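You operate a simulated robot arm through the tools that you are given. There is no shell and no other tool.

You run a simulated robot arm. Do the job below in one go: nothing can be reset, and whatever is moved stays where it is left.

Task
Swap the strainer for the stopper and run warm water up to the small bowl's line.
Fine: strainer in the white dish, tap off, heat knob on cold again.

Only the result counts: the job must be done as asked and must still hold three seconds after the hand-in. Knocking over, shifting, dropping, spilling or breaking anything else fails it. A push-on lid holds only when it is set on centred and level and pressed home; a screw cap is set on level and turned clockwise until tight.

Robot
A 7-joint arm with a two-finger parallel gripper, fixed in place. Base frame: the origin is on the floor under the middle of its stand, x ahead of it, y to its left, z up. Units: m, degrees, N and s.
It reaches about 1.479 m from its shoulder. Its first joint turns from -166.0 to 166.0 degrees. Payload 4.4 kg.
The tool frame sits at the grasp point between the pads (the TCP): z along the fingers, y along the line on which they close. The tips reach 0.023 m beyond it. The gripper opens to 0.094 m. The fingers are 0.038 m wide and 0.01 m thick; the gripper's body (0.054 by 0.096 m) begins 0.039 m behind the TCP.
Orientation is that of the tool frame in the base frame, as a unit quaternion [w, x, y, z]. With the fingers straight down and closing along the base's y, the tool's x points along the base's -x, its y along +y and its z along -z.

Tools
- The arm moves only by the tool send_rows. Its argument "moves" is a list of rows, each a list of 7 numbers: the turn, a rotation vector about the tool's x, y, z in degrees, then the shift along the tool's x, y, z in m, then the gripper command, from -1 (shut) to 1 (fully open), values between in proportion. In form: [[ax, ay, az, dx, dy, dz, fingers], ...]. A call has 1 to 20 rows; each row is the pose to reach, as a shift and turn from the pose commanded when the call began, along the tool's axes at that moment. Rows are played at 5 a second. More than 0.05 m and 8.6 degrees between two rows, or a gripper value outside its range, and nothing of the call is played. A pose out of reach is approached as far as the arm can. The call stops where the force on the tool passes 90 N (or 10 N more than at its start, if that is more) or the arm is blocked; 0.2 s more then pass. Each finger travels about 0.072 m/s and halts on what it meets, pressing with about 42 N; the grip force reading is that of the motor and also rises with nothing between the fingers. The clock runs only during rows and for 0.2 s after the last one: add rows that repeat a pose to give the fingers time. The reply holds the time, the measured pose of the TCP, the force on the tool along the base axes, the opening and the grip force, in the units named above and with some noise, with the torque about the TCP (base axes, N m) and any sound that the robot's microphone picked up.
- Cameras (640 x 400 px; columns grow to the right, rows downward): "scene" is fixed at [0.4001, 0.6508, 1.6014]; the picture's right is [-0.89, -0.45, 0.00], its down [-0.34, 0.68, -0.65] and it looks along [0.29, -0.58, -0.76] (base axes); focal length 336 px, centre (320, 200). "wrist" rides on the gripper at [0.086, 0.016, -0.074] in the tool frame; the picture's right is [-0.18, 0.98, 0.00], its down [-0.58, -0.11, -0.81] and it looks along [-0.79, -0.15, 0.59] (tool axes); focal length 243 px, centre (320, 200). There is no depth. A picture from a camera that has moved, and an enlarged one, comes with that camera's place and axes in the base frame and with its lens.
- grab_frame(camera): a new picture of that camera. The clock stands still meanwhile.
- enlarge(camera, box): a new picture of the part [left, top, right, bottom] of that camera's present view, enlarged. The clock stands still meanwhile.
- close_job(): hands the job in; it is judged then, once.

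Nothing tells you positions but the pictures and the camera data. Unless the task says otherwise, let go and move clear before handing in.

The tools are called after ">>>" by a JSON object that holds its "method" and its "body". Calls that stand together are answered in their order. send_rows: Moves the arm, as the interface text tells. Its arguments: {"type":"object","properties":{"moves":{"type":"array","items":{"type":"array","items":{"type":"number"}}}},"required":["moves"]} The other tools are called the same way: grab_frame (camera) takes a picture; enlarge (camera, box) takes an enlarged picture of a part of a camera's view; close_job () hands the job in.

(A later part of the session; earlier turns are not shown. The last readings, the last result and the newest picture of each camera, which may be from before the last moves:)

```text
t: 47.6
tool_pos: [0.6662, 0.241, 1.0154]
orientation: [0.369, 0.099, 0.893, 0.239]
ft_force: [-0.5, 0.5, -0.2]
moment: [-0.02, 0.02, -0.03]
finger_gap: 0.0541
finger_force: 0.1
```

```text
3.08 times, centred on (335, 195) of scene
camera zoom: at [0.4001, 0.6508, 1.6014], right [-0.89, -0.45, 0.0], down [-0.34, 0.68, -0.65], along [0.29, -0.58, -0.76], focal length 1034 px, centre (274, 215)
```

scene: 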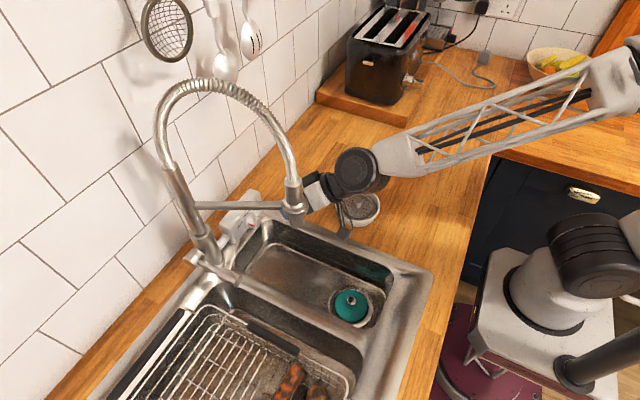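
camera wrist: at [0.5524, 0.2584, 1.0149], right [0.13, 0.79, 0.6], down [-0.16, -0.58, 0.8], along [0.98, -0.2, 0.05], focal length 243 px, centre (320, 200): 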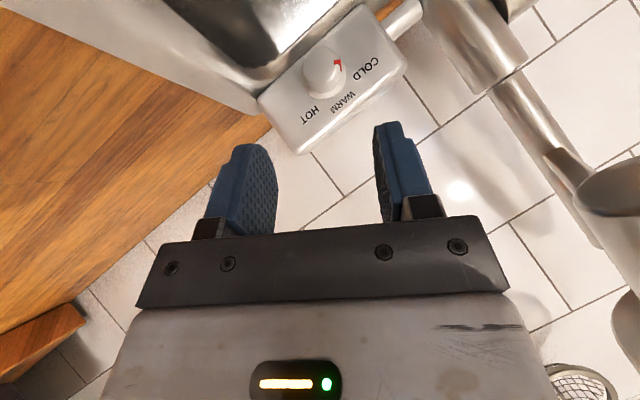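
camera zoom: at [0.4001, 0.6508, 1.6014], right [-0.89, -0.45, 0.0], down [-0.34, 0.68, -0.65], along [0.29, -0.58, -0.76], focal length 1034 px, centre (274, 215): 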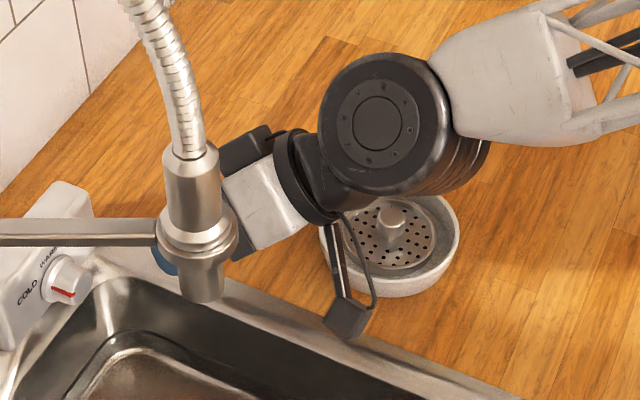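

Clear view: the knob's axis is at about y 0.283, z 0.941, with the cap front at x≈0.757 and the red mark toward COLD. It lies right along my finger direction, so I'll advance 8.5 cm and check.

>>> {"method": "send_rows", "body": {"moves": [[0, 0, 0, 0, 0, 0.03, 0.15], [0, 0, 0, 0, 0, 0.06, 0.15], [0, 0, 0, 0, 0, 0.085, 0.15], [0, 0, 0, 0, 0, 0.085, 0.15]]}}

>>> {"method": "grab_frame", "body": {"camera": "wrist"}}

>>> {"method": "enlarge", "body": {"camera": "scene", "box": [210, 130, 400, 260]}}

```text
t: 48.6
tool_pos: [0.726, 0.2719, 0.9623]
orientation: [0.369, 0.099, 0.892, 0.239]
ft_force: [-0.7, -0.2, -0.5]
moment: [-0.02, -0.01, 0.01]
finger_gap: 0.0541
finger_force: 0.1
```

```text
taken
camera wrist: at [0.6122, 0.288, 0.9626], right [0.13, 0.79, 0.6], down [-0.16, -0.58, 0.8], along [0.98, -0.2, 0.05], focal length 243 px, centre (320, 200)
```

wrist: 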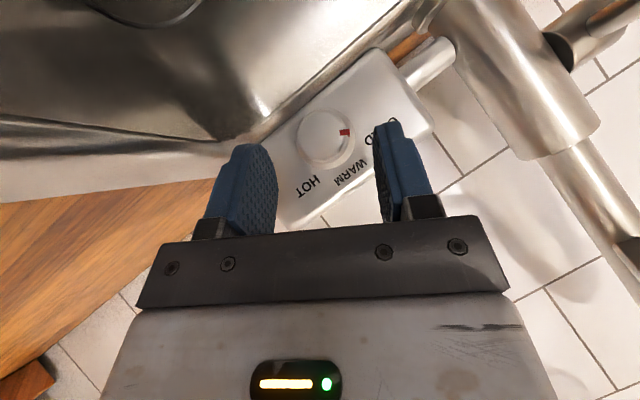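

```text
3.08 times, centred on (305, 195) of scene
camera zoom: at [0.4001, 0.6508, 1.6014], right [-0.89, -0.45, 0.0], down [-0.34, 0.68, -0.65], along [0.29, -0.58, -0.76], focal length 1034 px, centre (366, 215)
```

zoom: 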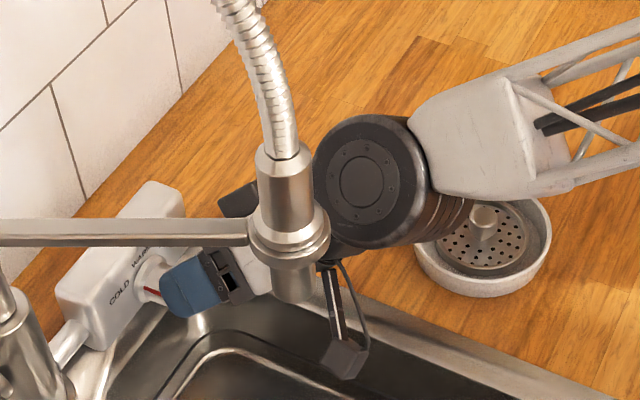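

Alignment is good and the knob sits between the fingers. Advancing the last 3 cm.

>>> {"method": "send_rows", "body": {"moves": [[0, 0, 0, 0, 0, 0.012, 0.15], [0, 0, 0, 0, 0, 0.023, 0.15], [0, 0, 0, 0, 0, 0.032, 0.15], [0, 0, 0, 0, 0, 0.032, 0.15]]}}

>>> {"method": "grab_frame", "body": {"camera": "wrist"}}

>>> {"method": "enlarge", "body": {"camera": "scene", "box": [210, 170, 300, 260]}}

```text
t: 49.6
tool_pos: [0.7476, 0.2829, 0.9446]
orientation: [0.37, 0.099, 0.892, 0.239]
ft_force: [-13.9, -4.2, 8.6]
moment: [-0.34, 0.33, -0.42]
finger_gap: 0.0541
finger_force: 0.0
```

```text
taken
camera wrist: at [0.6347, 0.299, 0.9441], right [0.13, 0.79, 0.6], down [-0.16, -0.59, 0.8], along [0.98, -0.2, 0.05], focal length 243 px, centre (320, 200)
```

wrist: 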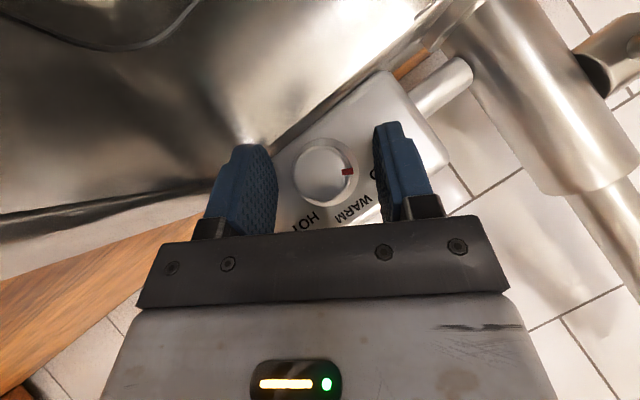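

```text
4.44 times, centred on (255, 215) of scene
camera zoom: at [0.4001, 0.6508, 1.6014], right [-0.89, -0.45, 0.0], down [-0.34, 0.68, -0.65], along [0.29, -0.58, -0.76], focal length 1493 px, centre (609, 133)
```

zoom: 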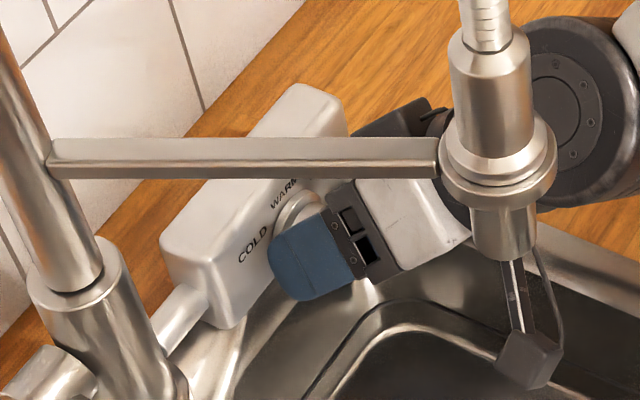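

A 14 N touch: the lower fingertip just brushes the sink deck because the fingers are open. I'll back off a few millimetres, narrow the opening, come forward again slightly higher, then grip.

>>> {"method": "send_rows", "body": {"moves": [[0, 0, 0, 0, 0, -0.006, 0.15], [0, 0, 0, 0, 0, -0.006, -0.2], [0, 0, 0, 0, 0, -0.006, -0.2], [0, 0, 0, -0.0007, 0, -0.0007, -0.2], [0, 0, 0, -0.0007, 0, -0.0007, -0.2]]}}

>>> {"method": "grab_frame", "body": {"camera": "wrist"}}

```text
t: 50.7
tool_pos: [0.7451, 0.2837, 0.9445]
orientation: [0.368, 0.099, 0.893, 0.24]
ft_force: [-43.1, -7.7, 12.0]
moment: [0.02, 0.19, -0.9]
finger_gap: 0.0381
finger_force: 0.6
stopped in row 5: the force on the tool passed its limit at 122 N (the readings are from after the stop); the commanded pose is now the measured one
```

```text
taken
camera wrist: at [0.6318, 0.2994, 0.9442], right [0.13, 0.79, 0.6], down [-0.15, -0.59, 0.8], along [0.98, -0.2, 0.04], focal length 243 px, centre (320, 200)
```

wrist: 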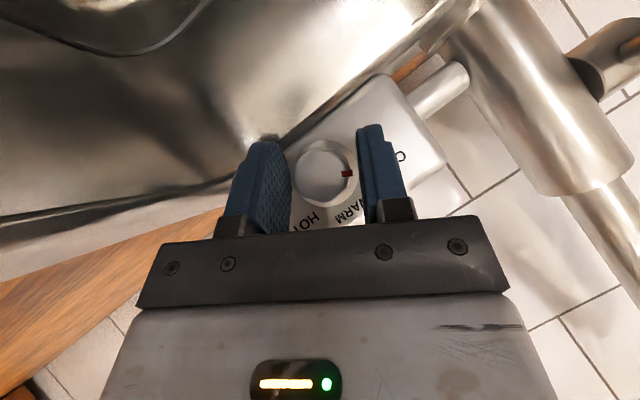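

The lower fingertip bumped the knob's edge (it stopped on force) because I was slightly off centre. I'll back off, open to about 47 mm, re-centre a few millimetres toward −y and up, and come in again.

>>> {"method": "send_rows", "body": {"moves": [[0, 0, 0, 0, 0, -0.008, -0.2], [0, 0, 0, 0, 0, -0.016, -0.1], [0, 0, 0, -0.0022, -0.0024, -0.016, 0], [0, 0, 0, -0.0022, -0.0024, -0.016, 0]]}}

>>> {"method": "enlarge", "body": {"camera": "wrist", "box": [210, 100, 420, 230]}}

>>> {"method": "enlarge", "body": {"camera": "scene", "box": [225, 185, 295, 245]}}

```text
t: 51.7
tool_pos: [0.7376, 0.2734, 0.9534]
orientation: [0.367, 0.099, 0.893, 0.239]
ft_force: [-0.2, 0.3, -0.5]
moment: [-0.03, 0.03, -0.02]
finger_gap: 0.0467
finger_force: 0.1
```

```text
3.05 times, centred on (315, 165) of wrist
camera zoom: at [0.623, 0.2905, 0.9542], right [0.13, 0.79, 0.6], down [-0.16, -0.59, 0.8], along [0.98, -0.2, 0.05], focal length 739 px, centre (335, 307)
```

zoom: 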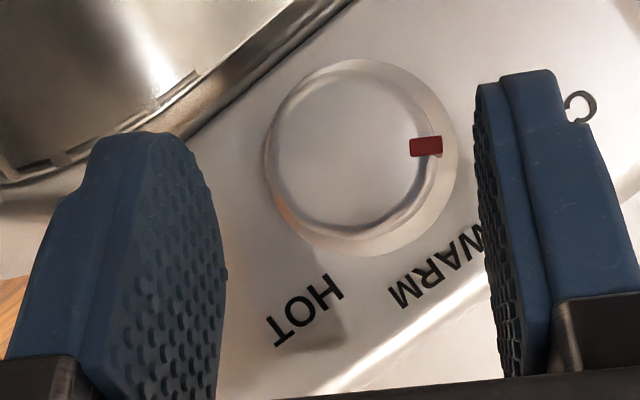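

```text
6.67 times, centred on (260, 215) of scene
camera zoom: at [0.4001, 0.6508, 1.6014], right [-0.89, -0.45, 0.0], down [-0.34, 0.68, -0.65], along [0.29, -0.58, -0.76], focal length 2240 px, centre (720, 100)
```

zoom: 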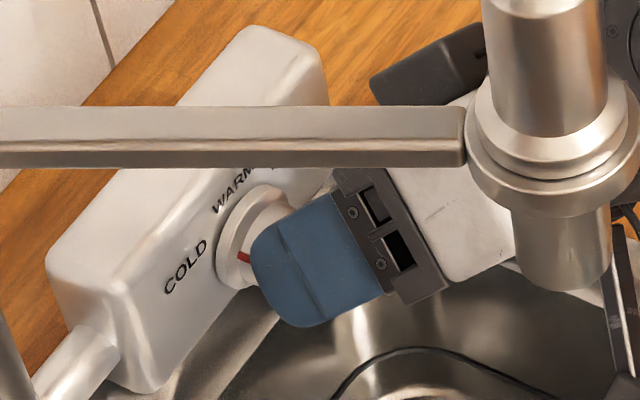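

Now I can see the knob well: cap about 31 mm across, a wider flange behind it (about 41 mm), and the gripper is about 3.6 mm off toward −y'. I'll centre, keep the tips just in front of the flange, and close.

>>> {"method": "send_rows", "body": {"moves": [[0, 0, 0, 0.001, 0.0036, 0.002, -0.15], [0, 0, 0, 0.002, 0.0036, 0.006, -0.15], [0, 0, 0, 0.003, 0.0036, 0.0114, -0.15], [0, 0, 0, 0.003, 0.0036, 0.0114, -0.15]]}}

>>> {"method": "enlarge", "body": {"camera": "wrist", "box": [210, 100, 420, 230]}}

```text
t: 52.7
tool_pos: [0.7419, 0.2818, 0.9474]
orientation: [0.368, 0.099, 0.893, 0.24]
ft_force: [0.1, 0.3, 0.7]
moment: [0.01, 0.0, -0.02]
finger_gap: 0.0401
finger_force: 0.1
```

```text
3.05 times, centred on (315, 165) of wrist
camera zoom: at [0.6286, 0.299, 0.9474], right [0.13, 0.79, 0.6], down [-0.16, -0.59, 0.8], along [0.98, -0.2, 0.05], focal length 739 px, centre (335, 307)
```

zoom: 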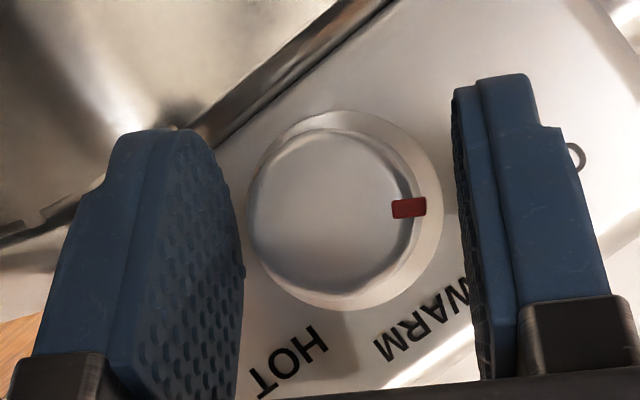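

Centred, no contact. Closing on the knob.

>>> {"method": "send_rows", "body": {"moves": [[0, 0, 0, 0, 0, 0, -0.4], [0, 0, 0, 0, 0, 0, -1], [0, 0, 0, 0, 0, 0, -1]]}}

>>> {"method": "enlarge", "body": {"camera": "wrist", "box": [210, 100, 420, 230]}}

>>> {"method": "enlarge", "body": {"camera": "scene", "box": [225, 185, 295, 245]}}

```text
t: 53.5
tool_pos: [0.7419, 0.2804, 0.9456]
orientation: [0.367, 0.1, 0.893, 0.238]
ft_force: [3.9, -38.9, -17.2]
moment: [-0.25, -0.51, -0.9]
finger_gap: 0.0317
finger_force: 44.9
```

```text
3.05 times, centred on (315, 165) of wrist
camera zoom: at [0.6286, 0.2977, 0.9458], right [0.13, 0.79, 0.6], down [-0.16, -0.59, 0.8], along [0.98, -0.2, 0.04], focal length 739 px, centre (335, 307)
```

zoom: 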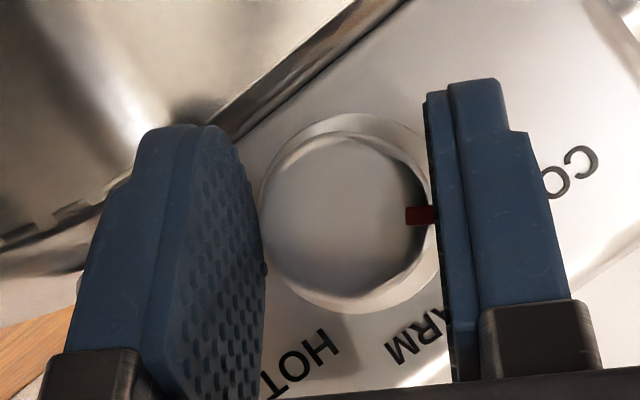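

```text
6.67 times, centred on (260, 215) of scene
camera zoom: at [0.4001, 0.6508, 1.6014], right [-0.89, -0.45, 0.0], down [-0.34, 0.68, -0.65], along [0.29, -0.58, -0.76], focal length 2240 px, centre (720, 100)
```

zoom: 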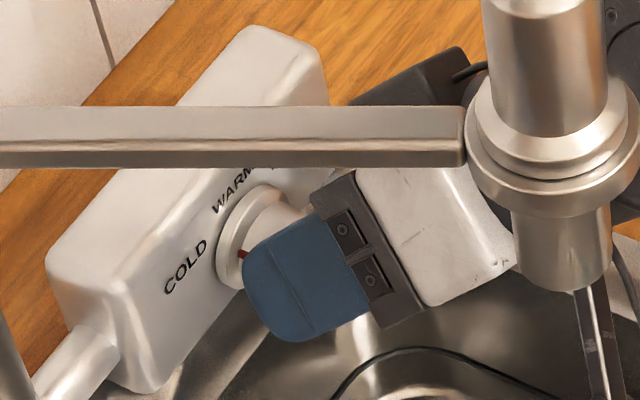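

The grip is on the 31 mm cap, but the side force shows I'm about 1–2 mm off centre. I'll shift toward −y' to balance the fingers before turning.

>>> {"method": "send_rows", "body": {"moves": [[0, 0, 0, 0, -0.001, 0, -1], [0, 0, 0, 0, -0.0018, 0, -1], [0, 0, 0, 0, -0.0018, 0, -1]]}}

```text
t: 54.3
tool_pos: [0.7422, 0.2796, 0.9459]
orientation: [0.368, 0.099, 0.893, 0.24]
ft_force: [-3.9, -14.8, -14.7]
moment: [-0.17, 0.8, -0.36]
finger_gap: 0.0315
finger_force: 45.1
```

>>> {"method": "send_rows", "body": {"moves": [[0, 0, 0, 0, -0.0008, 0, -1], [0, 0, 0, 0, -0.0008, 0, -1]]}}

>>> {"method": "enlarge", "body": {"camera": "wrist", "box": [210, 100, 420, 230]}}

```text
t: 54.9
tool_pos: [0.7427, 0.281, 0.9454]
orientation: [0.369, 0.098, 0.893, 0.24]
ft_force: [4.7, 11.7, -13.9]
moment: [-0.03, 1.27, 0.64]
finger_gap: 0.0317
finger_force: 45.3
```

```text
3.05 times, centred on (315, 165) of wrist
camera zoom: at [0.6285, 0.2974, 0.9456], right [0.13, 0.79, 0.6], down [-0.15, -0.59, 0.8], along [0.98, -0.2, 0.05], focal length 739 px, centre (335, 307)
```

zoom: 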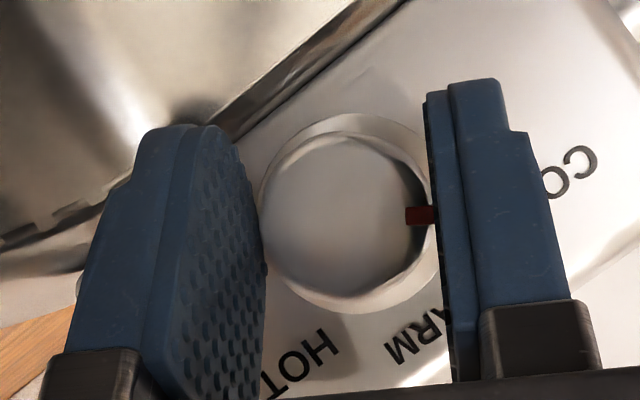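

Balanced now. I'll turn 12° clockwise about the knob's axis as a test.

>>> {"method": "send_rows", "body": {"moves": [[-2.83, 0, 2.83, 0, -0.0003, 0, -1], [-5.66, 0, 5.66, 0, -0.0007, 0.0001, -1], [-8.49, 0, 8.49, 0.0001, -0.001, 0.0001, -1], [-8.49, 0, 8.49, 0.0001, -0.001, 0.0001, -1]]}}

>>> {"method": "enlarge", "body": {"camera": "wrist", "box": [210, 100, 420, 230]}}

```text
t: 55.9
tool_pos: [0.742, 0.2801, 0.9442]
orientation: [0.355, 0.137, 0.863, 0.332]
ft_force: [-21.0, 12.3, 1.6]
moment: [0.07, 0.21, 0.46]
finger_gap: 0.0319
finger_force: 45.2
```

```text
3.05 times, centred on (315, 165) of wrist
camera zoom: at [0.6287, 0.2958, 0.949], right [0.13, 0.64, 0.76], down [-0.16, -0.74, 0.66], along [0.98, -0.2, 0.0], focal length 739 px, centre (335, 307)
```

zoom: 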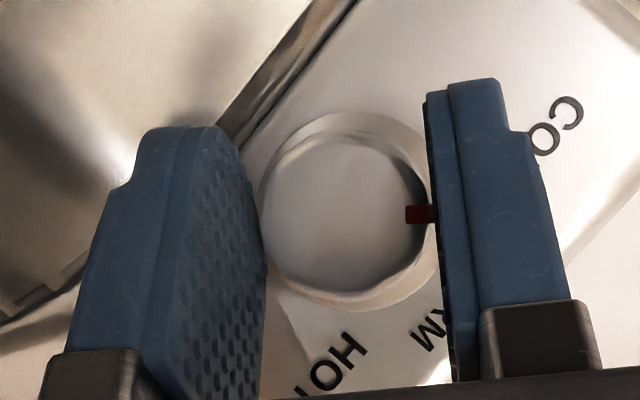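

The red mark turns with the gripper while the lettering moves, so the knob is turning. Continuing another 14°.

>>> {"method": "send_rows", "body": {"moves": [[-3.3, 0, 3.3, 0, -0.0004, 0, -1], [-6.6, 0, 6.6, 0.0001, -0.0008, 0.0001, -1], [-9.9, 0, 9.9, 0.0001, -0.0012, 0.0001, -1], [-9.9, 0, 9.9, 0.0001, -0.0012, 0.0001, -1]]}}

>>> {"method": "grab_frame", "body": {"camera": "wrist"}}

>>> {"method": "grab_frame", "body": {"camera": "scene"}}

```text
t: 56.9
tool_pos: [0.742, 0.2775, 0.9442]
orientation: [0.337, 0.18, 0.816, 0.435]
ft_force: [3.0, 17.2, -4.3]
moment: [0.08, -0.56, 0.27]
finger_gap: 0.0314
finger_force: 45.2
```

```text
taken
camera wrist: at [0.6291, 0.2932, 0.9523], right [0.13, 0.44, 0.89], down [-0.16, -0.88, 0.46], along [0.98, -0.2, -0.05], focal length 243 px, centre (320, 200)
```

wrist: 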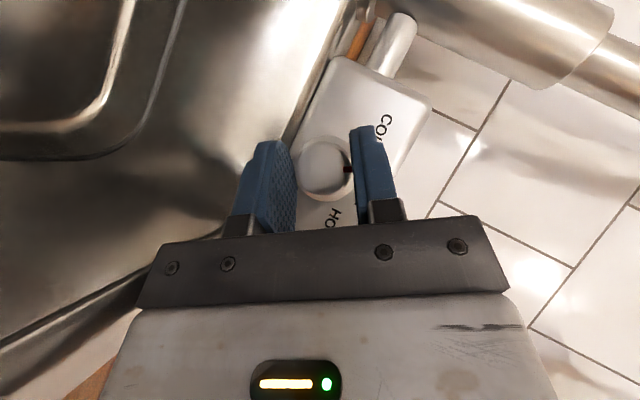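

```text
taken
```

scene: 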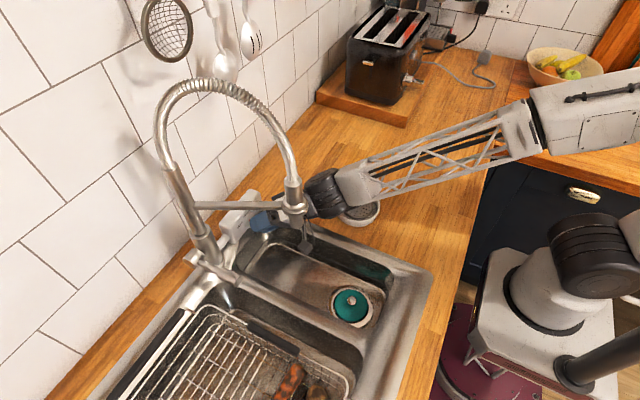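

The knob has turned about 26° with the gripper. I'll let go, swing back about 32° with the fingers just open, and re-grip for the rest of the turn.

>>> {"method": "send_rows", "body": {"moves": [[0, 0, 0, 0, 0, 0, -0.15], [0, 0, 0, 0, 0, 0, -0.12], [2.83, 0, -2.83, 0, 0.0003, 0, -0.12], [5.66, 0, -5.66, 0, 0.0007, 0, -0.12], [11.31, 0, -11.31, 0.0001, 0.0014, 0.0001, -0.12], [16.97, 0, -16.97, 0.0003, 0.002, 0.0003, -0.12], [22.63, 0, -22.63, 0.0005, 0.0026, 0.0005, -0.12], [22.63, 0, -22.63, 0.0005, 0.0026, 0.0005, -0.12]]}}

>>> {"method": "enlarge", "body": {"camera": "wrist", "box": [210, 100, 420, 230]}}

>>> {"method": "enlarge", "body": {"camera": "scene", "box": [210, 130, 400, 260]}}

```text
t: 58.7
tool_pos: [0.7427, 0.2804, 0.9449]
orientation: [0.373, 0.079, 0.904, 0.192]
ft_force: [-0.8, 0.4, -0.1]
moment: [0.02, 0.01, 0.03]
finger_gap: 0.0415
finger_force: 0.1
```

```text
3.05 times, centred on (315, 165) of wrist
camera zoom: at [0.6289, 0.297, 0.9436], right [0.13, 0.85, 0.52], down [-0.16, -0.5, 0.85], along [0.98, -0.19, 0.07], focal length 739 px, centre (335, 307)
```

zoom: 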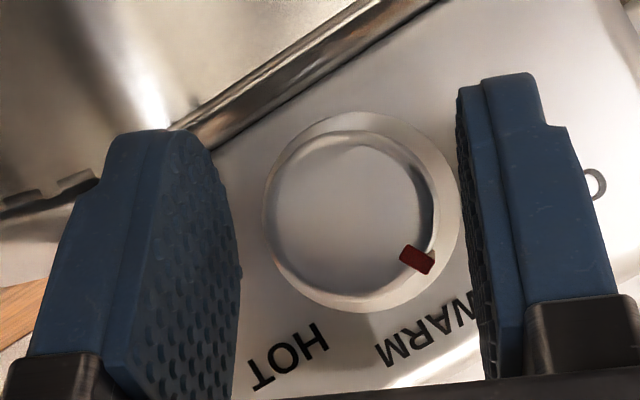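

```text
3.08 times, centred on (305, 195) of scene
camera zoom: at [0.4001, 0.6508, 1.6014], right [-0.89, -0.45, 0.0], down [-0.34, 0.68, -0.65], along [0.29, -0.58, -0.76], focal length 1034 px, centre (366, 215)
```

zoom: 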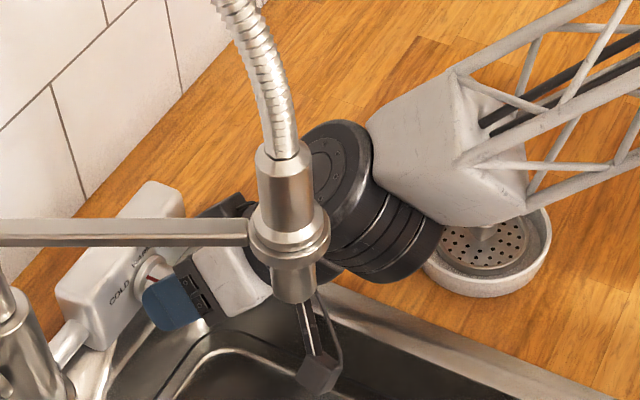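

The red mark is now about 27° short of straight up (WARM). Re-gripping here.

>>> {"method": "send_rows", "body": {"moves": [[0, 0, 0, 0, 0, 0, -0.4], [0, 0, 0, 0, 0, 0, -1], [0, 0, 0, 0, 0, 0, -1]]}}

>>> {"method": "grab_frame", "body": {"camera": "wrist"}}

>>> {"method": "grab_frame", "body": {"camera": "scene"}}

```text
t: 59.5
tool_pos: [0.7422, 0.2797, 0.9458]
orientation: [0.373, 0.079, 0.904, 0.193]
ft_force: [-2.9, 19.5, 7.0]
moment: [0.09, -0.14, 0.3]
finger_gap: 0.0314
finger_force: 45.3
```

```text
taken
camera wrist: at [0.6289, 0.2975, 0.9444], right [0.13, 0.84, 0.52], down [-0.16, -0.5, 0.85], along [0.98, -0.19, 0.07], focal length 243 px, centre (320, 200)
```

wrist: 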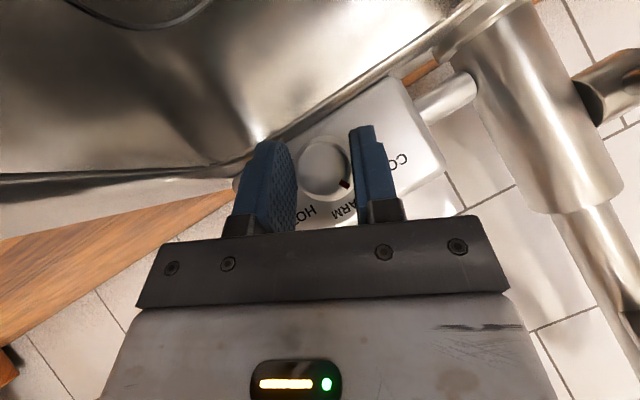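

```text
taken
```

scene: 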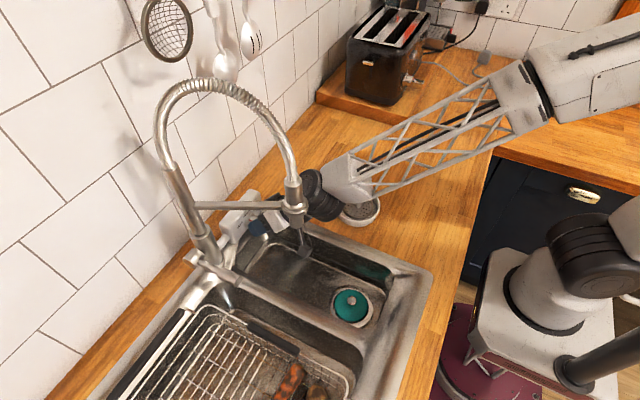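

>>> {"method": "send_rows", "body": {"moves": [[-2.47, 0, 2.47, 0, 0.0005, 0, -1], [-4.95, 0, 4.95, 0, 0.0002, 0, -1], [-9.9, 0, 9.9, 0.0001, -0.0004, 0.0001, -1], [-14.85, 0, 14.85, 0.0002, -0.001, 0.0002, -1], [-19.5, 0, 19.5, 0.0004, -0.0015, 0.0004, -1], [-19.5, 0, 19.5, 0.0004, -0.0015, 0.0004, -1]]}}

>>> {"method": "enlarge", "body": {"camera": "wrist", "box": [210, 100, 420, 230]}}

>>> {"method": "enlarge", "body": {"camera": "scene", "box": [210, 130, 400, 260]}}

```text
t: 60.9
tool_pos: [0.7432, 0.2795, 0.9449]
orientation: [0.342, 0.167, 0.832, 0.403]
ft_force: [5.5, -6.5, 6.4]
moment: [-0.05, -0.96, -0.51]
finger_gap: 0.0311
finger_force: 45.0
```

```text
3.05 times, centred on (315, 165) of wrist
camera zoom: at [0.6291, 0.294, 0.9516], right [0.13, 0.51, 0.85], down [-0.16, -0.84, 0.52], along [0.98, -0.2, -0.03], focal length 739 px, centre (335, 307)
```

zoom: 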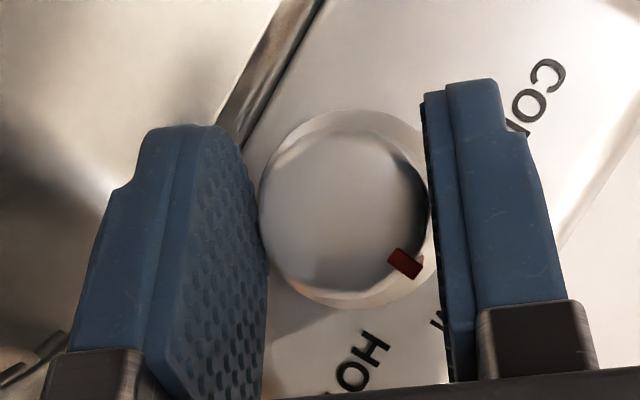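

```text
3.08 times, centred on (305, 195) of scene
camera zoom: at [0.4001, 0.6508, 1.6014], right [-0.89, -0.45, 0.0], down [-0.34, 0.68, -0.65], along [0.29, -0.58, -0.76], focal length 1034 px, centre (366, 215)
```

zoom: 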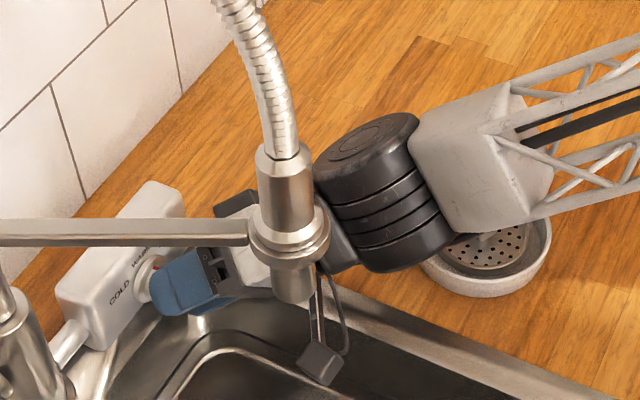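

The mark now looks about vertical. I'll release, back off along the finger line and check the pointer against WARM.

>>> {"method": "send_rows", "body": {"moves": [[0, 0, 0, 0, 0, 0, -0.15], [0, 0, 0, 0, 0, 0, 0], [0, 0, 0, 0, 0, -0.01, 0], [0, 0, 0, 0, 0, -0.03, 0], [0, 0, 0, 0, 0, -0.06, 0], [0, 0, 0, 0, 0, -0.09, 0], [0, 0, 0, 0, 0, -0.09, 0]]}}

>>> {"method": "grab_frame", "body": {"camera": "wrist"}}

>>> {"method": "enlarge", "body": {"camera": "wrist", "box": [270, 40, 420, 160]}}

>>> {"method": "grab_frame", "body": {"camera": "scene"}}

```text
t: 62.5
tool_pos: [0.679, 0.229, 0.9845]
orientation: [0.343, 0.166, 0.833, 0.402]
ft_force: [-0.2, 0.5, -0.4]
moment: [0.01, 0.01, 0.02]
finger_gap: 0.047
finger_force: 0.1
```

```text
taken
camera wrist: at [0.5657, 0.2441, 0.9914], right [0.13, 0.51, 0.85], down [-0.16, -0.84, 0.52], along [0.98, -0.2, -0.03], focal length 243 px, centre (320, 200)
```

wrist: 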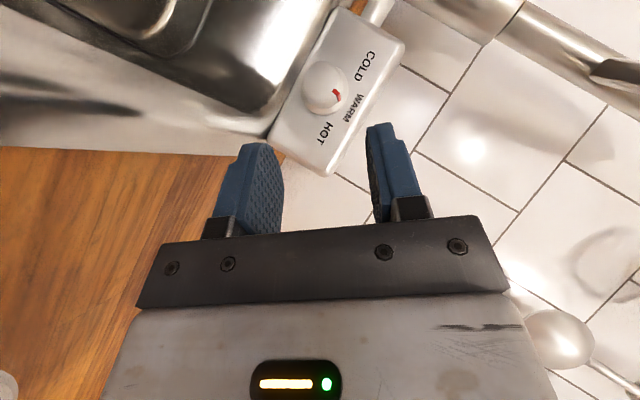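

```text
3.33 times, centred on (345, 100) of wrist
camera zoom: at [0.5657, 0.2441, 0.9914], right [0.13, 0.51, 0.85], down [-0.16, -0.84, 0.52], along [0.98, -0.2, -0.03], focal length 809 px, centre (237, 533)
```

zoom: 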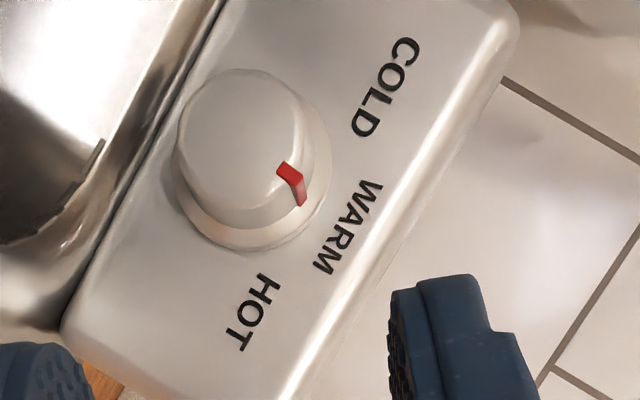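

```text
taken
```

scene: 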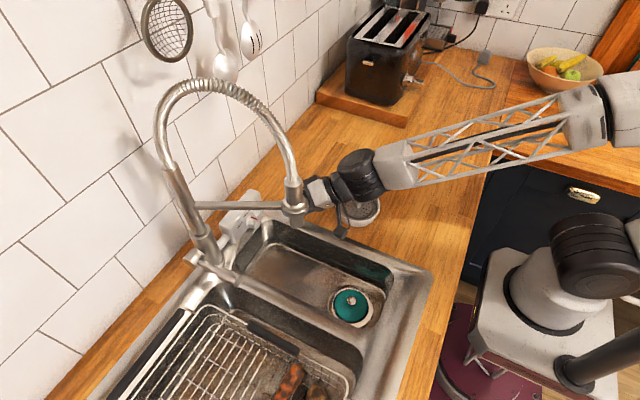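

The heat knob now points at WARM (mark within a couple of degrees of the label). Next is the tap lever: I'll go up and back away from the knob, take out the lean, and cross in front of the nozzle to the lever's side.

>>> {"method": "send_rows", "body": {"moves": [[2.83, 0, -2.83, -0.0008, 0.019, -0.0286, 0], [5.66, 0, -5.66, -0.0016, 0.0379, -0.0571, 0], [8.49, 0, -8.49, 0.0068, 0.0515, -0.0866, 0], [11.31, 0, -11.31, 0.0151, 0.065, -0.1162, 0], [14.14, 0, -14.14, 0.0235, 0.0786, -0.1457, 0], [16.97, 0, -16.97, 0.049, 0.0806, -0.1673, 0], [19.8, 0, -19.8, 0.0746, 0.0827, -0.189, 0], [22.63, 0, -22.63, 0.1001, 0.0847, -0.2106, 0], [25.46, 0, -25.46, 0.1228, 0.1071, -0.1934, 0], [28.28, 0, -28.28, 0.1456, 0.1295, -0.1762, 0], [31.11, 0, -31.11, 0.1683, 0.1518, -0.1589, 0], [33.94, 0, -33.94, 0.1911, 0.1742, -0.1417, 0], [36.77, 0, -36.77, 0.2138, 0.1966, -0.1245, 0], [36.77, 0, -36.77, 0.2138, 0.1966, -0.1245, 0]]}}

>>> {"method": "grab_frame", "body": {"camera": "wrist"}}

>>> {"method": "grab_frame", "body": {"camera": "scene"}}

```text
t: 65.5
tool_pos: [0.44, 0.401, 1.0999]
orientation: [0.381, -0.003, 0.924, -0.002]
ft_force: [-0.6, 0.6, -0.3]
moment: [0.01, 0.0, -0.02]
finger_gap: 0.0469
finger_force: 0.0
out of reach, approached as far as the arm can: row 7
```

```text
taken
camera wrist: at [0.3262, 0.4151, 1.091], right [0.13, 0.98, 0.12], down [-0.16, -0.1, 0.98], along [0.98, -0.15, 0.14], focal length 243 px, centre (320, 200)
```

wrist: 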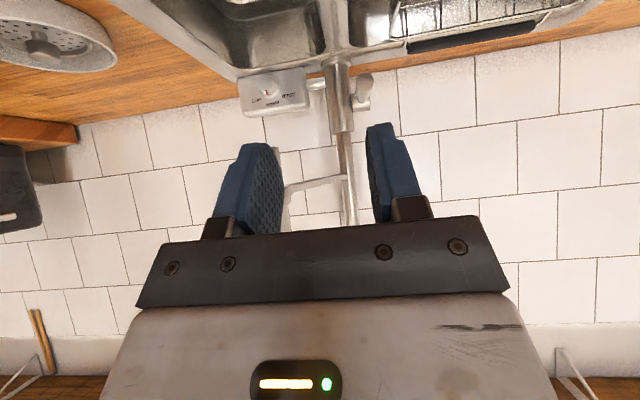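

```text
taken
```

scene: 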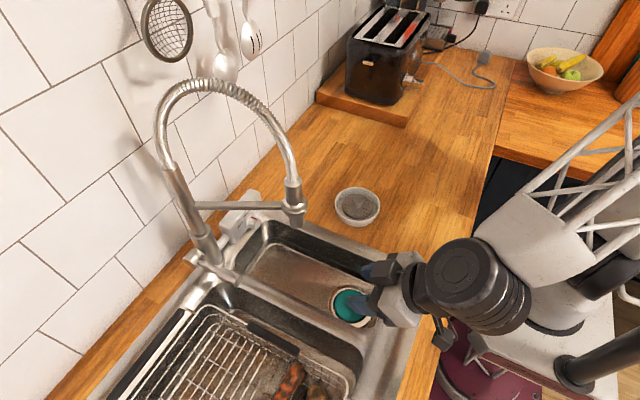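

>>> {"method": "enlarge", "body": {"camera": "wrist", "box": [280, 40, 420, 230]}}

>>> {"method": "enlarge", "body": {"camera": "wrist", "box": [230, 40, 400, 130]}}

```text
2.11 times, centred on (350, 135) of wrist
camera zoom: at [0.3262, 0.4151, 1.091], right [0.13, 0.98, 0.12], down [-0.16, -0.1, 0.98], along [0.98, -0.15, 0.14], focal length 511 px, centre (257, 337)
```

zoom: 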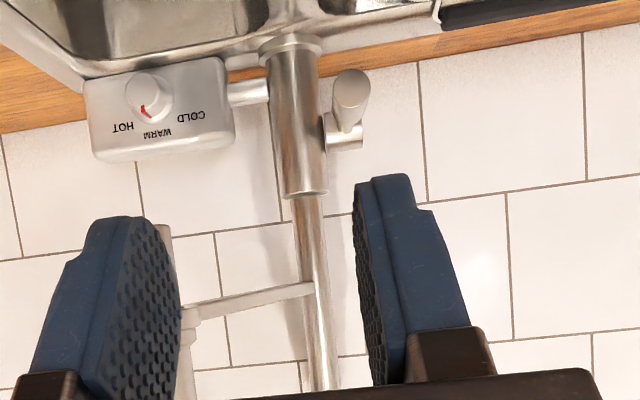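

```text
3.76 times, centred on (315, 85) of wrist
camera zoom: at [0.3262, 0.4151, 1.091], right [0.13, 0.98, 0.12], down [-0.16, -0.1, 0.98], along [0.98, -0.15, 0.14], focal length 913 px, centre (339, 633)
```

zoom: 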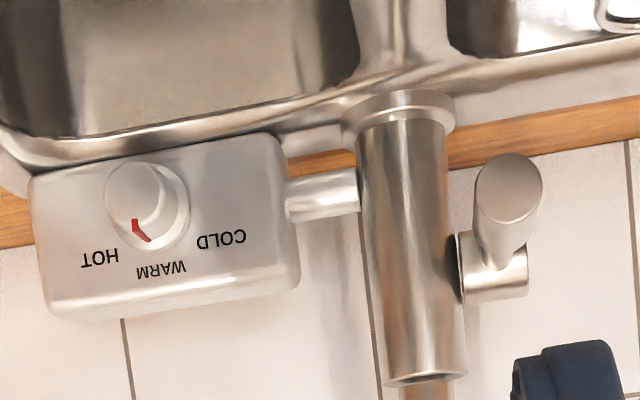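

The pointer still reads WARM from this angle too, and the strainer is undisturbed. The lever is horizontal, pointing toward the robot, its end at about (0.687, 0.444, 0.986) and the hub near x≈0.80. Moving to a pre-grasp in front of and above the lever's end.

>>> {"method": "send_rows", "body": {"moves": [[0, 0, 0, -0.021, 0.009, 0.0327, 0], [0, 0, 0, -0.042, 0.018, 0.0655, 0], [0, 0, 0, -0.063, 0.027, 0.0982, 0], [0, 0, 0, -0.084, 0.036, 0.131, 0], [0, 0, 0, -0.105, 0.045, 0.1637, 0], [0, 0, 0, -0.105, 0.045, 0.1637, 0]]}}

>>> {"method": "grab_frame", "body": {"camera": "wrist"}}

>>> {"method": "grab_frame", "body": {"camera": "scene"}}

```text
t: 66.9
tool_pos: [0.6307, 0.4444, 1.0576]
orientation: [0.381, -0.001, 0.925, -0.003]
ft_force: [0.3, 0.7, -0.5]
moment: [0.02, 0.02, 0.01]
finger_gap: 0.047
finger_force: 0.1
```

```text
taken
camera wrist: at [0.5173, 0.4602, 1.0479], right [0.13, 0.98, 0.12], down [-0.16, -0.1, 0.98], along [0.98, -0.15, 0.14], focal length 243 px, centre (320, 200)
```

wrist: 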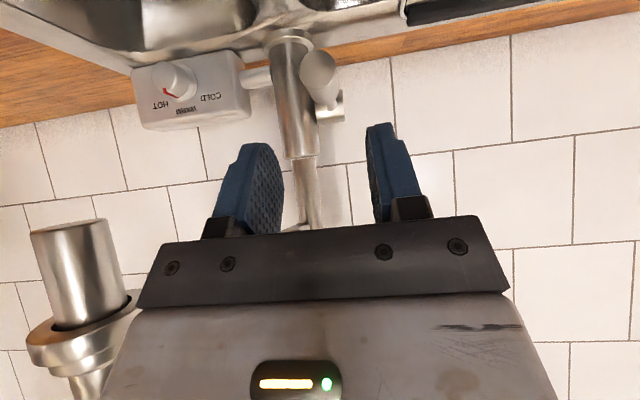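

```text
taken
```

scene: 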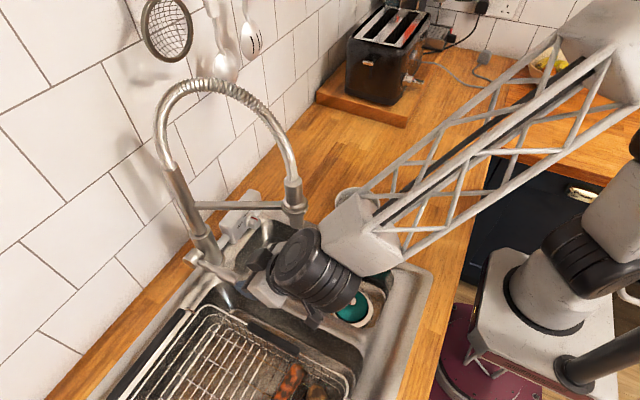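

>>> {"method": "send_rows", "body": {"moves": [[0, 0, 0, 0, 0, 0.03, 0], [0, 0, 0, 0, 0, 0.06, 0], [0, 0, 0, 0, 0, 0.06, 0]]}}

>>> {"method": "grab_frame", "body": {"camera": "wrist"}}

>>> {"method": "enlarge", "body": {"camera": "scene", "box": [180, 180, 340, 330]}}

```text
t: 67.7
tool_pos: [0.6712, 0.4447, 1.0148]
orientation: [0.382, -0.003, 0.924, -0.002]
ft_force: [-1.0, 0.8, -0.1]
moment: [0.0, 0.02, -0.03]
finger_gap: 0.0471
finger_force: 0.0
```

```text
taken
camera wrist: at [0.5584, 0.4593, 1.0057], right [0.13, 0.98, 0.12], down [-0.16, -0.1, 0.98], along [0.98, -0.15, 0.14], focal length 243 px, centre (320, 200)
```

wrist: 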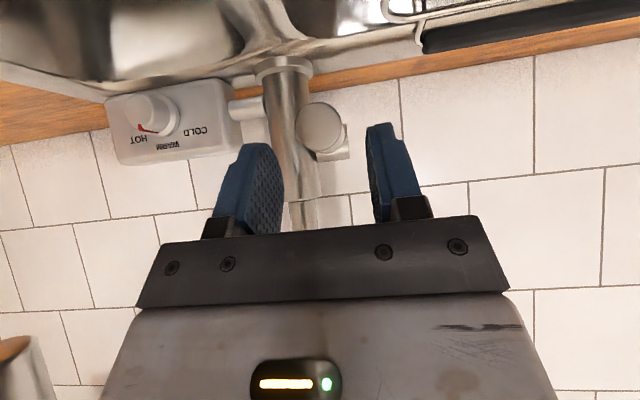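

```text
2.67 times, centred on (260, 255) of scene
camera zoom: at [0.4001, 0.6508, 1.6014], right [-0.89, -0.45, 0.0], down [-0.34, 0.68, -0.65], along [0.29, -0.58, -0.76], focal length 896 px, centre (480, 53)
```

zoom: 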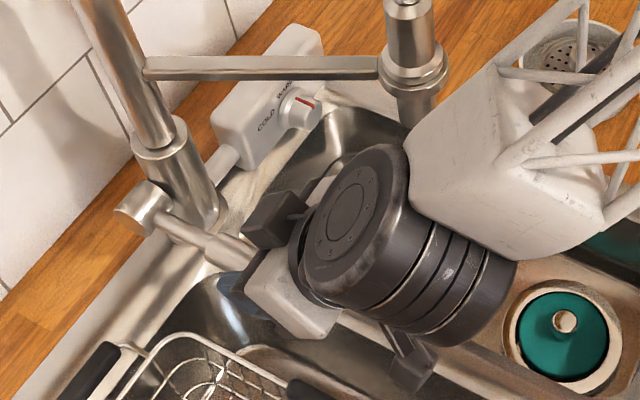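

The forearm block is closer to the nozzle than I like, so before gripping I'll back off 3 cm and lean the gripper 20° toward +y to keep the arm clear of the nozzle.

>>> {"method": "send_rows", "body": {"moves": [[0, 0, 0, 0.0006, 0.005, -0.0142, 0], [2.83, 0, -2.83, 0.0011, 0.01, -0.0284, 0], [7.07, 0, -7.07, 0.0011, 0.0181, -0.0284, 0], [10.61, 0, -10.61, 0.0011, 0.0181, -0.0284, 0], [14.14, 0, -14.14, 0.0011, 0.0181, -0.0284, 0], [14.14, 0, -14.14, 0.0011, 0.0181, -0.0284, 0]]}}

>>> {"method": "grab_frame", "body": {"camera": "wrist"}}

>>> {"method": "enlarge", "body": {"camera": "scene", "box": [180, 180, 340, 330]}}

```text
t: 69.1
tool_pos: [0.6519, 0.4637, 1.035]
orientation: [0.376, -0.069, 0.91, -0.163]
ft_force: [-0.4, -0.6, -1.9]
moment: [0.02, -0.01, 0.0]
finger_gap: 0.047
finger_force: 0.1
```

```text
taken
camera wrist: at [0.5374, 0.474, 1.0204], right [0.13, 0.97, -0.22], down [-0.16, 0.24, 0.96], along [0.98, -0.09, 0.18], focal length 243 px, centre (320, 200)
```

wrist: 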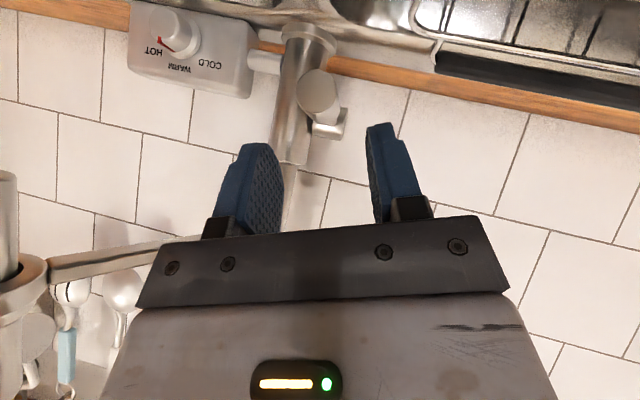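

```text
2.67 times, centred on (260, 255) of scene
camera zoom: at [0.4001, 0.6508, 1.6014], right [-0.89, -0.45, 0.0], down [-0.34, 0.68, -0.65], along [0.29, -0.58, -0.76], focal length 896 px, centre (480, 53)
```

zoom: 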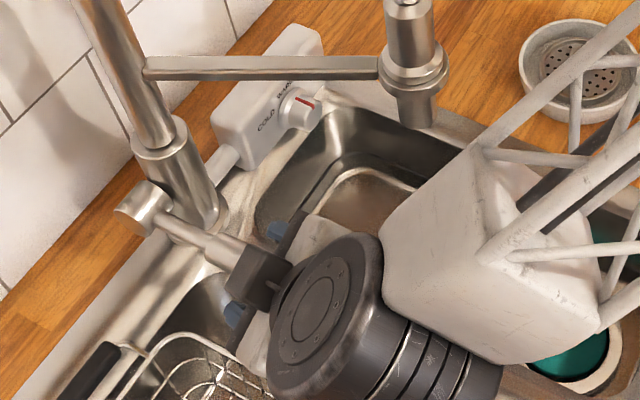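

Much better clearance now. Advancing 7 cm so the fingers straddle the lever's grip.

>>> {"method": "send_rows", "body": {"moves": [[0, 0, 0, 0, 0, 0.025, 0], [0, 0, 0, 0, 0, 0.05, 0], [0, 0, 0, 0, 0, 0.07, 0], [0, 0, 0, 0, 0, 0.07, 0]]}}

>>> {"method": "grab_frame", "body": {"camera": "wrist"}}

>>> {"method": "enlarge", "body": {"camera": "scene", "box": [180, 180, 340, 330]}}

```text
t: 70.1
tool_pos: [0.7013, 0.4471, 0.9868]
orientation: [0.375, -0.069, 0.91, -0.163]
ft_force: [-0.2, 0.9, -0.5]
moment: [0.01, 0.0, 0.0]
finger_gap: 0.0471
finger_force: 0.0
```

```text
taken
camera wrist: at [0.5868, 0.4569, 0.9731], right [0.13, 0.97, -0.22], down [-0.16, 0.24, 0.96], along [0.98, -0.09, 0.18], focal length 243 px, centre (320, 200)
```

wrist: 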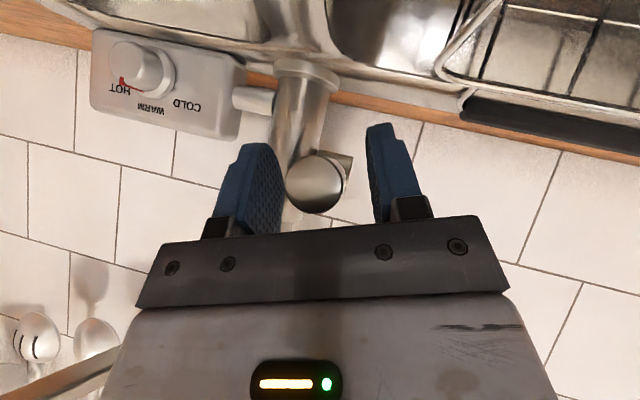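

```text
2.67 times, centred on (260, 255) of scene
camera zoom: at [0.4001, 0.6508, 1.6014], right [-0.89, -0.45, 0.0], down [-0.34, 0.68, -0.65], along [0.29, -0.58, -0.76], focal length 896 px, centre (480, 53)
```

zoom: 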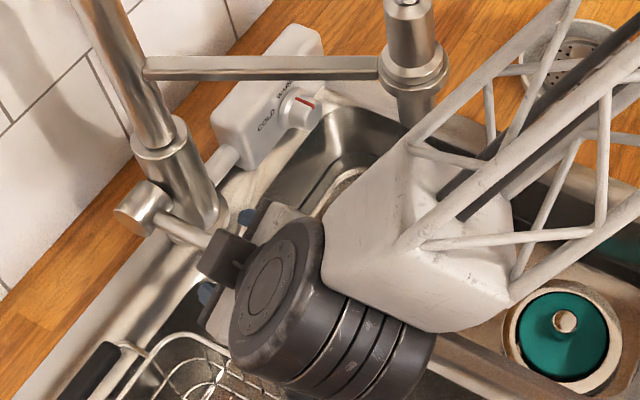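

The lever's end lies between the fingers. Closing gently and checking the side force.

>>> {"method": "send_rows", "body": {"moves": [[0, 0, 0, 0, 0, 0, -0.3], [0, 0, 0, 0, 0, 0, -1], [0, 0, 0, 0, 0, 0, -1]]}}

>>> {"method": "grab_frame", "body": {"camera": "wrist"}}

```text
t: 70.9
tool_pos: [0.7004, 0.445, 0.9875]
orientation: [0.375, -0.068, 0.91, -0.163]
ft_force: [-1.6, -21.9, 6.1]
moment: [0.11, -0.33, -0.74]
finger_gap: 0.0243
finger_force: 44.7
```

```text
taken
camera wrist: at [0.5867, 0.4563, 0.9733], right [0.13, 0.97, -0.22], down [-0.16, 0.24, 0.96], along [0.98, -0.09, 0.18], focal length 243 px, centre (320, 200)
```

wrist: 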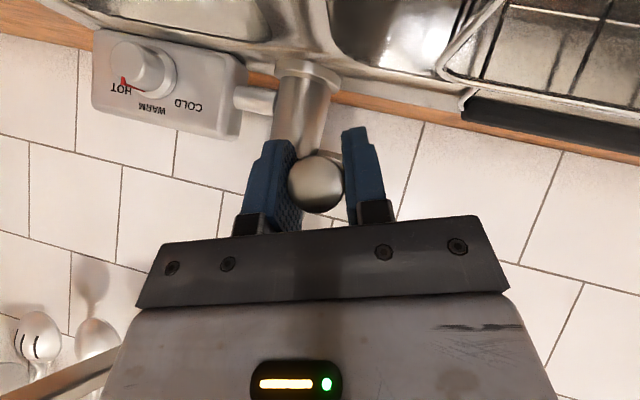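

>>> {"method": "send_rows", "body": {"moves": [[0, 0, 0, 0, -0.001, 0, -1], [0, 0, 0, -0.003, -0.0025, -0.0028, -1], [0, 0, 0, -0.006, -0.004, -0.0055, -1], [0, 0, 0, -0.006, -0.004, -0.0055, -1]]}}

>>> {"method": "enlarge", "body": {"camera": "scene", "box": [180, 180, 340, 330]}}

```text
t: 71.9
tool_pos: [0.6994, 0.4456, 0.9956]
orientation: [0.376, -0.069, 0.91, -0.163]
ft_force: [-8.0, 19.0, -19.9]
moment: [0.27, 1.85, 1.55]
finger_gap: 0.0249
finger_force: 45.0
```

```text
2.67 times, centred on (260, 255) of scene
camera zoom: at [0.4001, 0.6508, 1.6014], right [-0.89, -0.45, 0.0], down [-0.34, 0.68, -0.65], along [0.29, -0.58, -0.76], focal length 896 px, centre (480, 53)
```

zoom: 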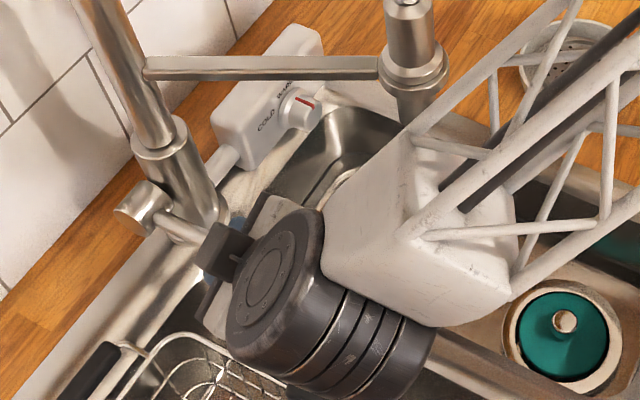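

>>> {"method": "send_rows", "body": {"moves": [[0, 0, 0, -0.0035, -0.001, -0.0025, -1], [0, 0, 0, -0.007, -0.0028, -0.005, -1], [0, 0, 0, -0.0107, -0.0045, -0.0076, -1], [0, 0, 0, -0.0107, -0.0045, -0.0076, -1]]}}

>>> {"method": "grab_frame", "body": {"camera": "wrist"}}

>>> {"method": "grab_frame", "body": {"camera": "scene"}}

```text
t: 72.9
tool_pos: [0.7031, 0.4474, 1.0095]
orientation: [0.376, -0.069, 0.91, -0.163]
ft_force: [-10.5, 45.3, -19.8]
moment: [0.57, 1.92, 1.55]
finger_gap: 0.026
finger_force: 44.9
```

```text
taken
camera wrist: at [0.5896, 0.4576, 0.9959], right [0.13, 0.97, -0.22], down [-0.16, 0.24, 0.96], along [0.98, -0.09, 0.18], focal length 243 px, centre (320, 200)
```

wrist: 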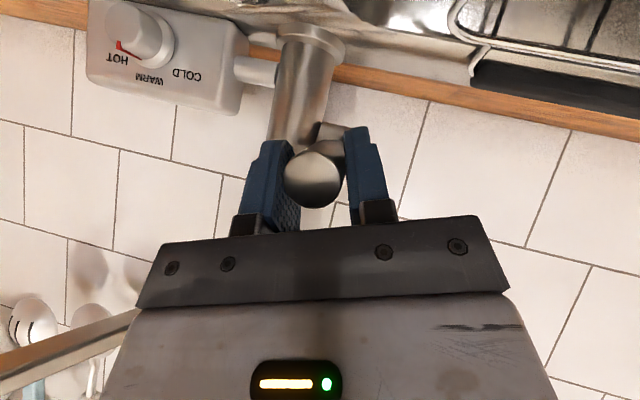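

```text
taken
```

scene: 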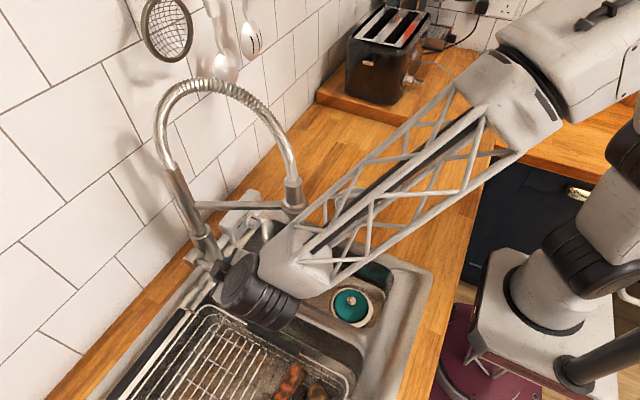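

>>> {"method": "enlarge", "body": {"camera": "scene", "box": [190, 170, 340, 320]}}

>>> {"method": "enlarge", "body": {"camera": "wrist", "box": [230, 20, 410, 220]}}

```text
2.67 times, centred on (265, 245) of scene
camera zoom: at [0.4001, 0.6508, 1.6014], right [-0.89, -0.45, 0.0], down [-0.34, 0.68, -0.65], along [0.29, -0.58, -0.76], focal length 896 px, centre (467, 80)
```

zoom: 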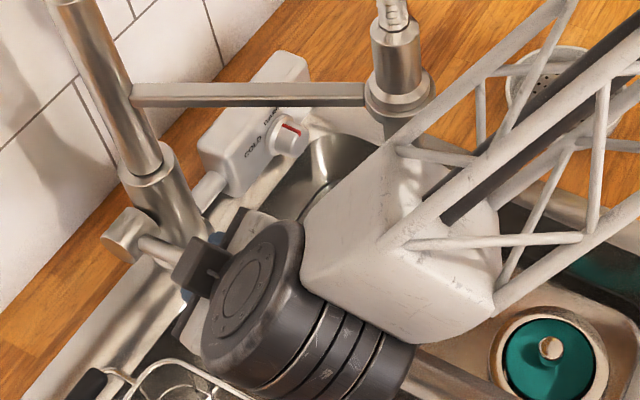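

```text
2.00 times, centred on (320, 120) of wrist
camera zoom: at [0.5896, 0.4576, 0.9959], right [0.13, 0.97, -0.22], down [-0.16, 0.24, 0.96], along [0.98, -0.09, 0.18], focal length 485 px, centre (320, 360)
```

zoom: 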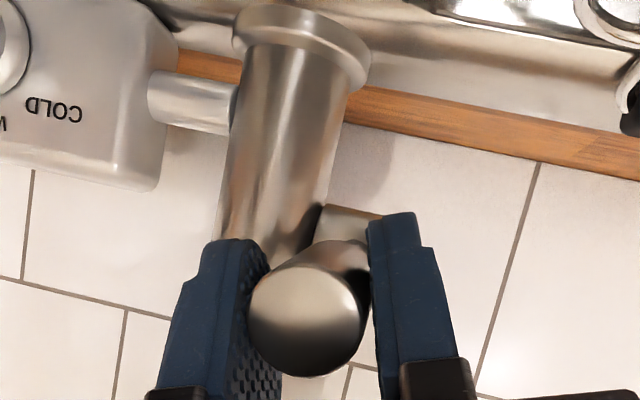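

The lever follows the gripper (its end is up about 2 cm), no water yet. I'll relieve the side force and lift further.

>>> {"method": "send_rows", "body": {"moves": [[0, 0, 0, -0.003, 0.001, -0.0015, -1], [0, 0, 0, -0.0074, -0.0005, -0.0037, -1], [0, 0, 0, -0.0111, -0.002, -0.0055, -1], [0, 0, 0, -0.0148, -0.0038, -0.0073, -1]]}}

>>> {"method": "grab_frame", "body": {"camera": "scene"}}

>>> {"method": "grab_frame", "body": {"camera": "wrist"}}

```text
t: 73.9
tool_pos: [0.7086, 0.4478, 1.0263]
orientation: [0.376, -0.07, 0.91, -0.162]
ft_force: [-9.0, 26.1, -18.1]
moment: [0.61, 1.7, 1.15]
finger_gap: 0.0281
finger_force: 44.6
```

```text
taken
```

scene: 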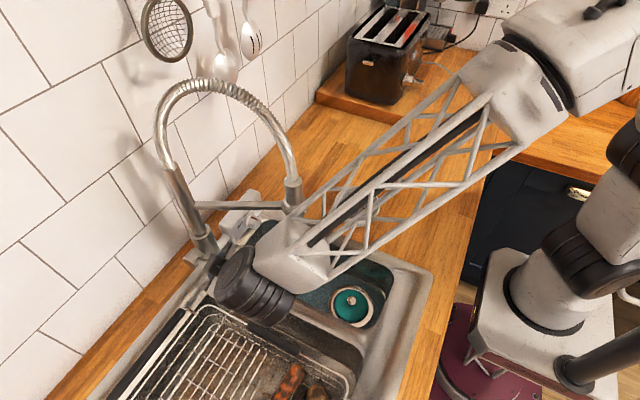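

```text
taken
camera wrist: at [0.5954, 0.4589, 1.012], right [0.13, 0.97, -0.22], down [-0.16, 0.24, 0.96], along [0.98, -0.09, 0.18], focal length 243 px, centre (320, 200)
```

wrist: 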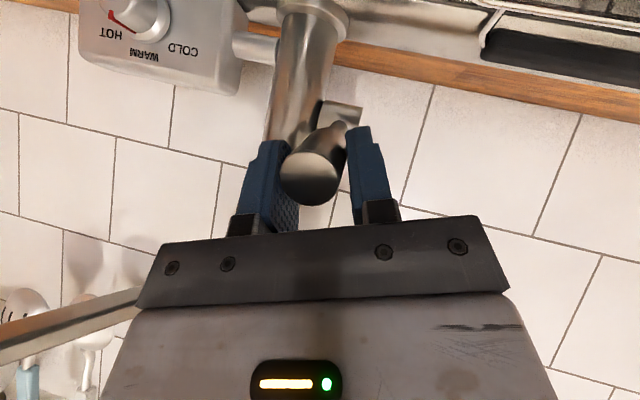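

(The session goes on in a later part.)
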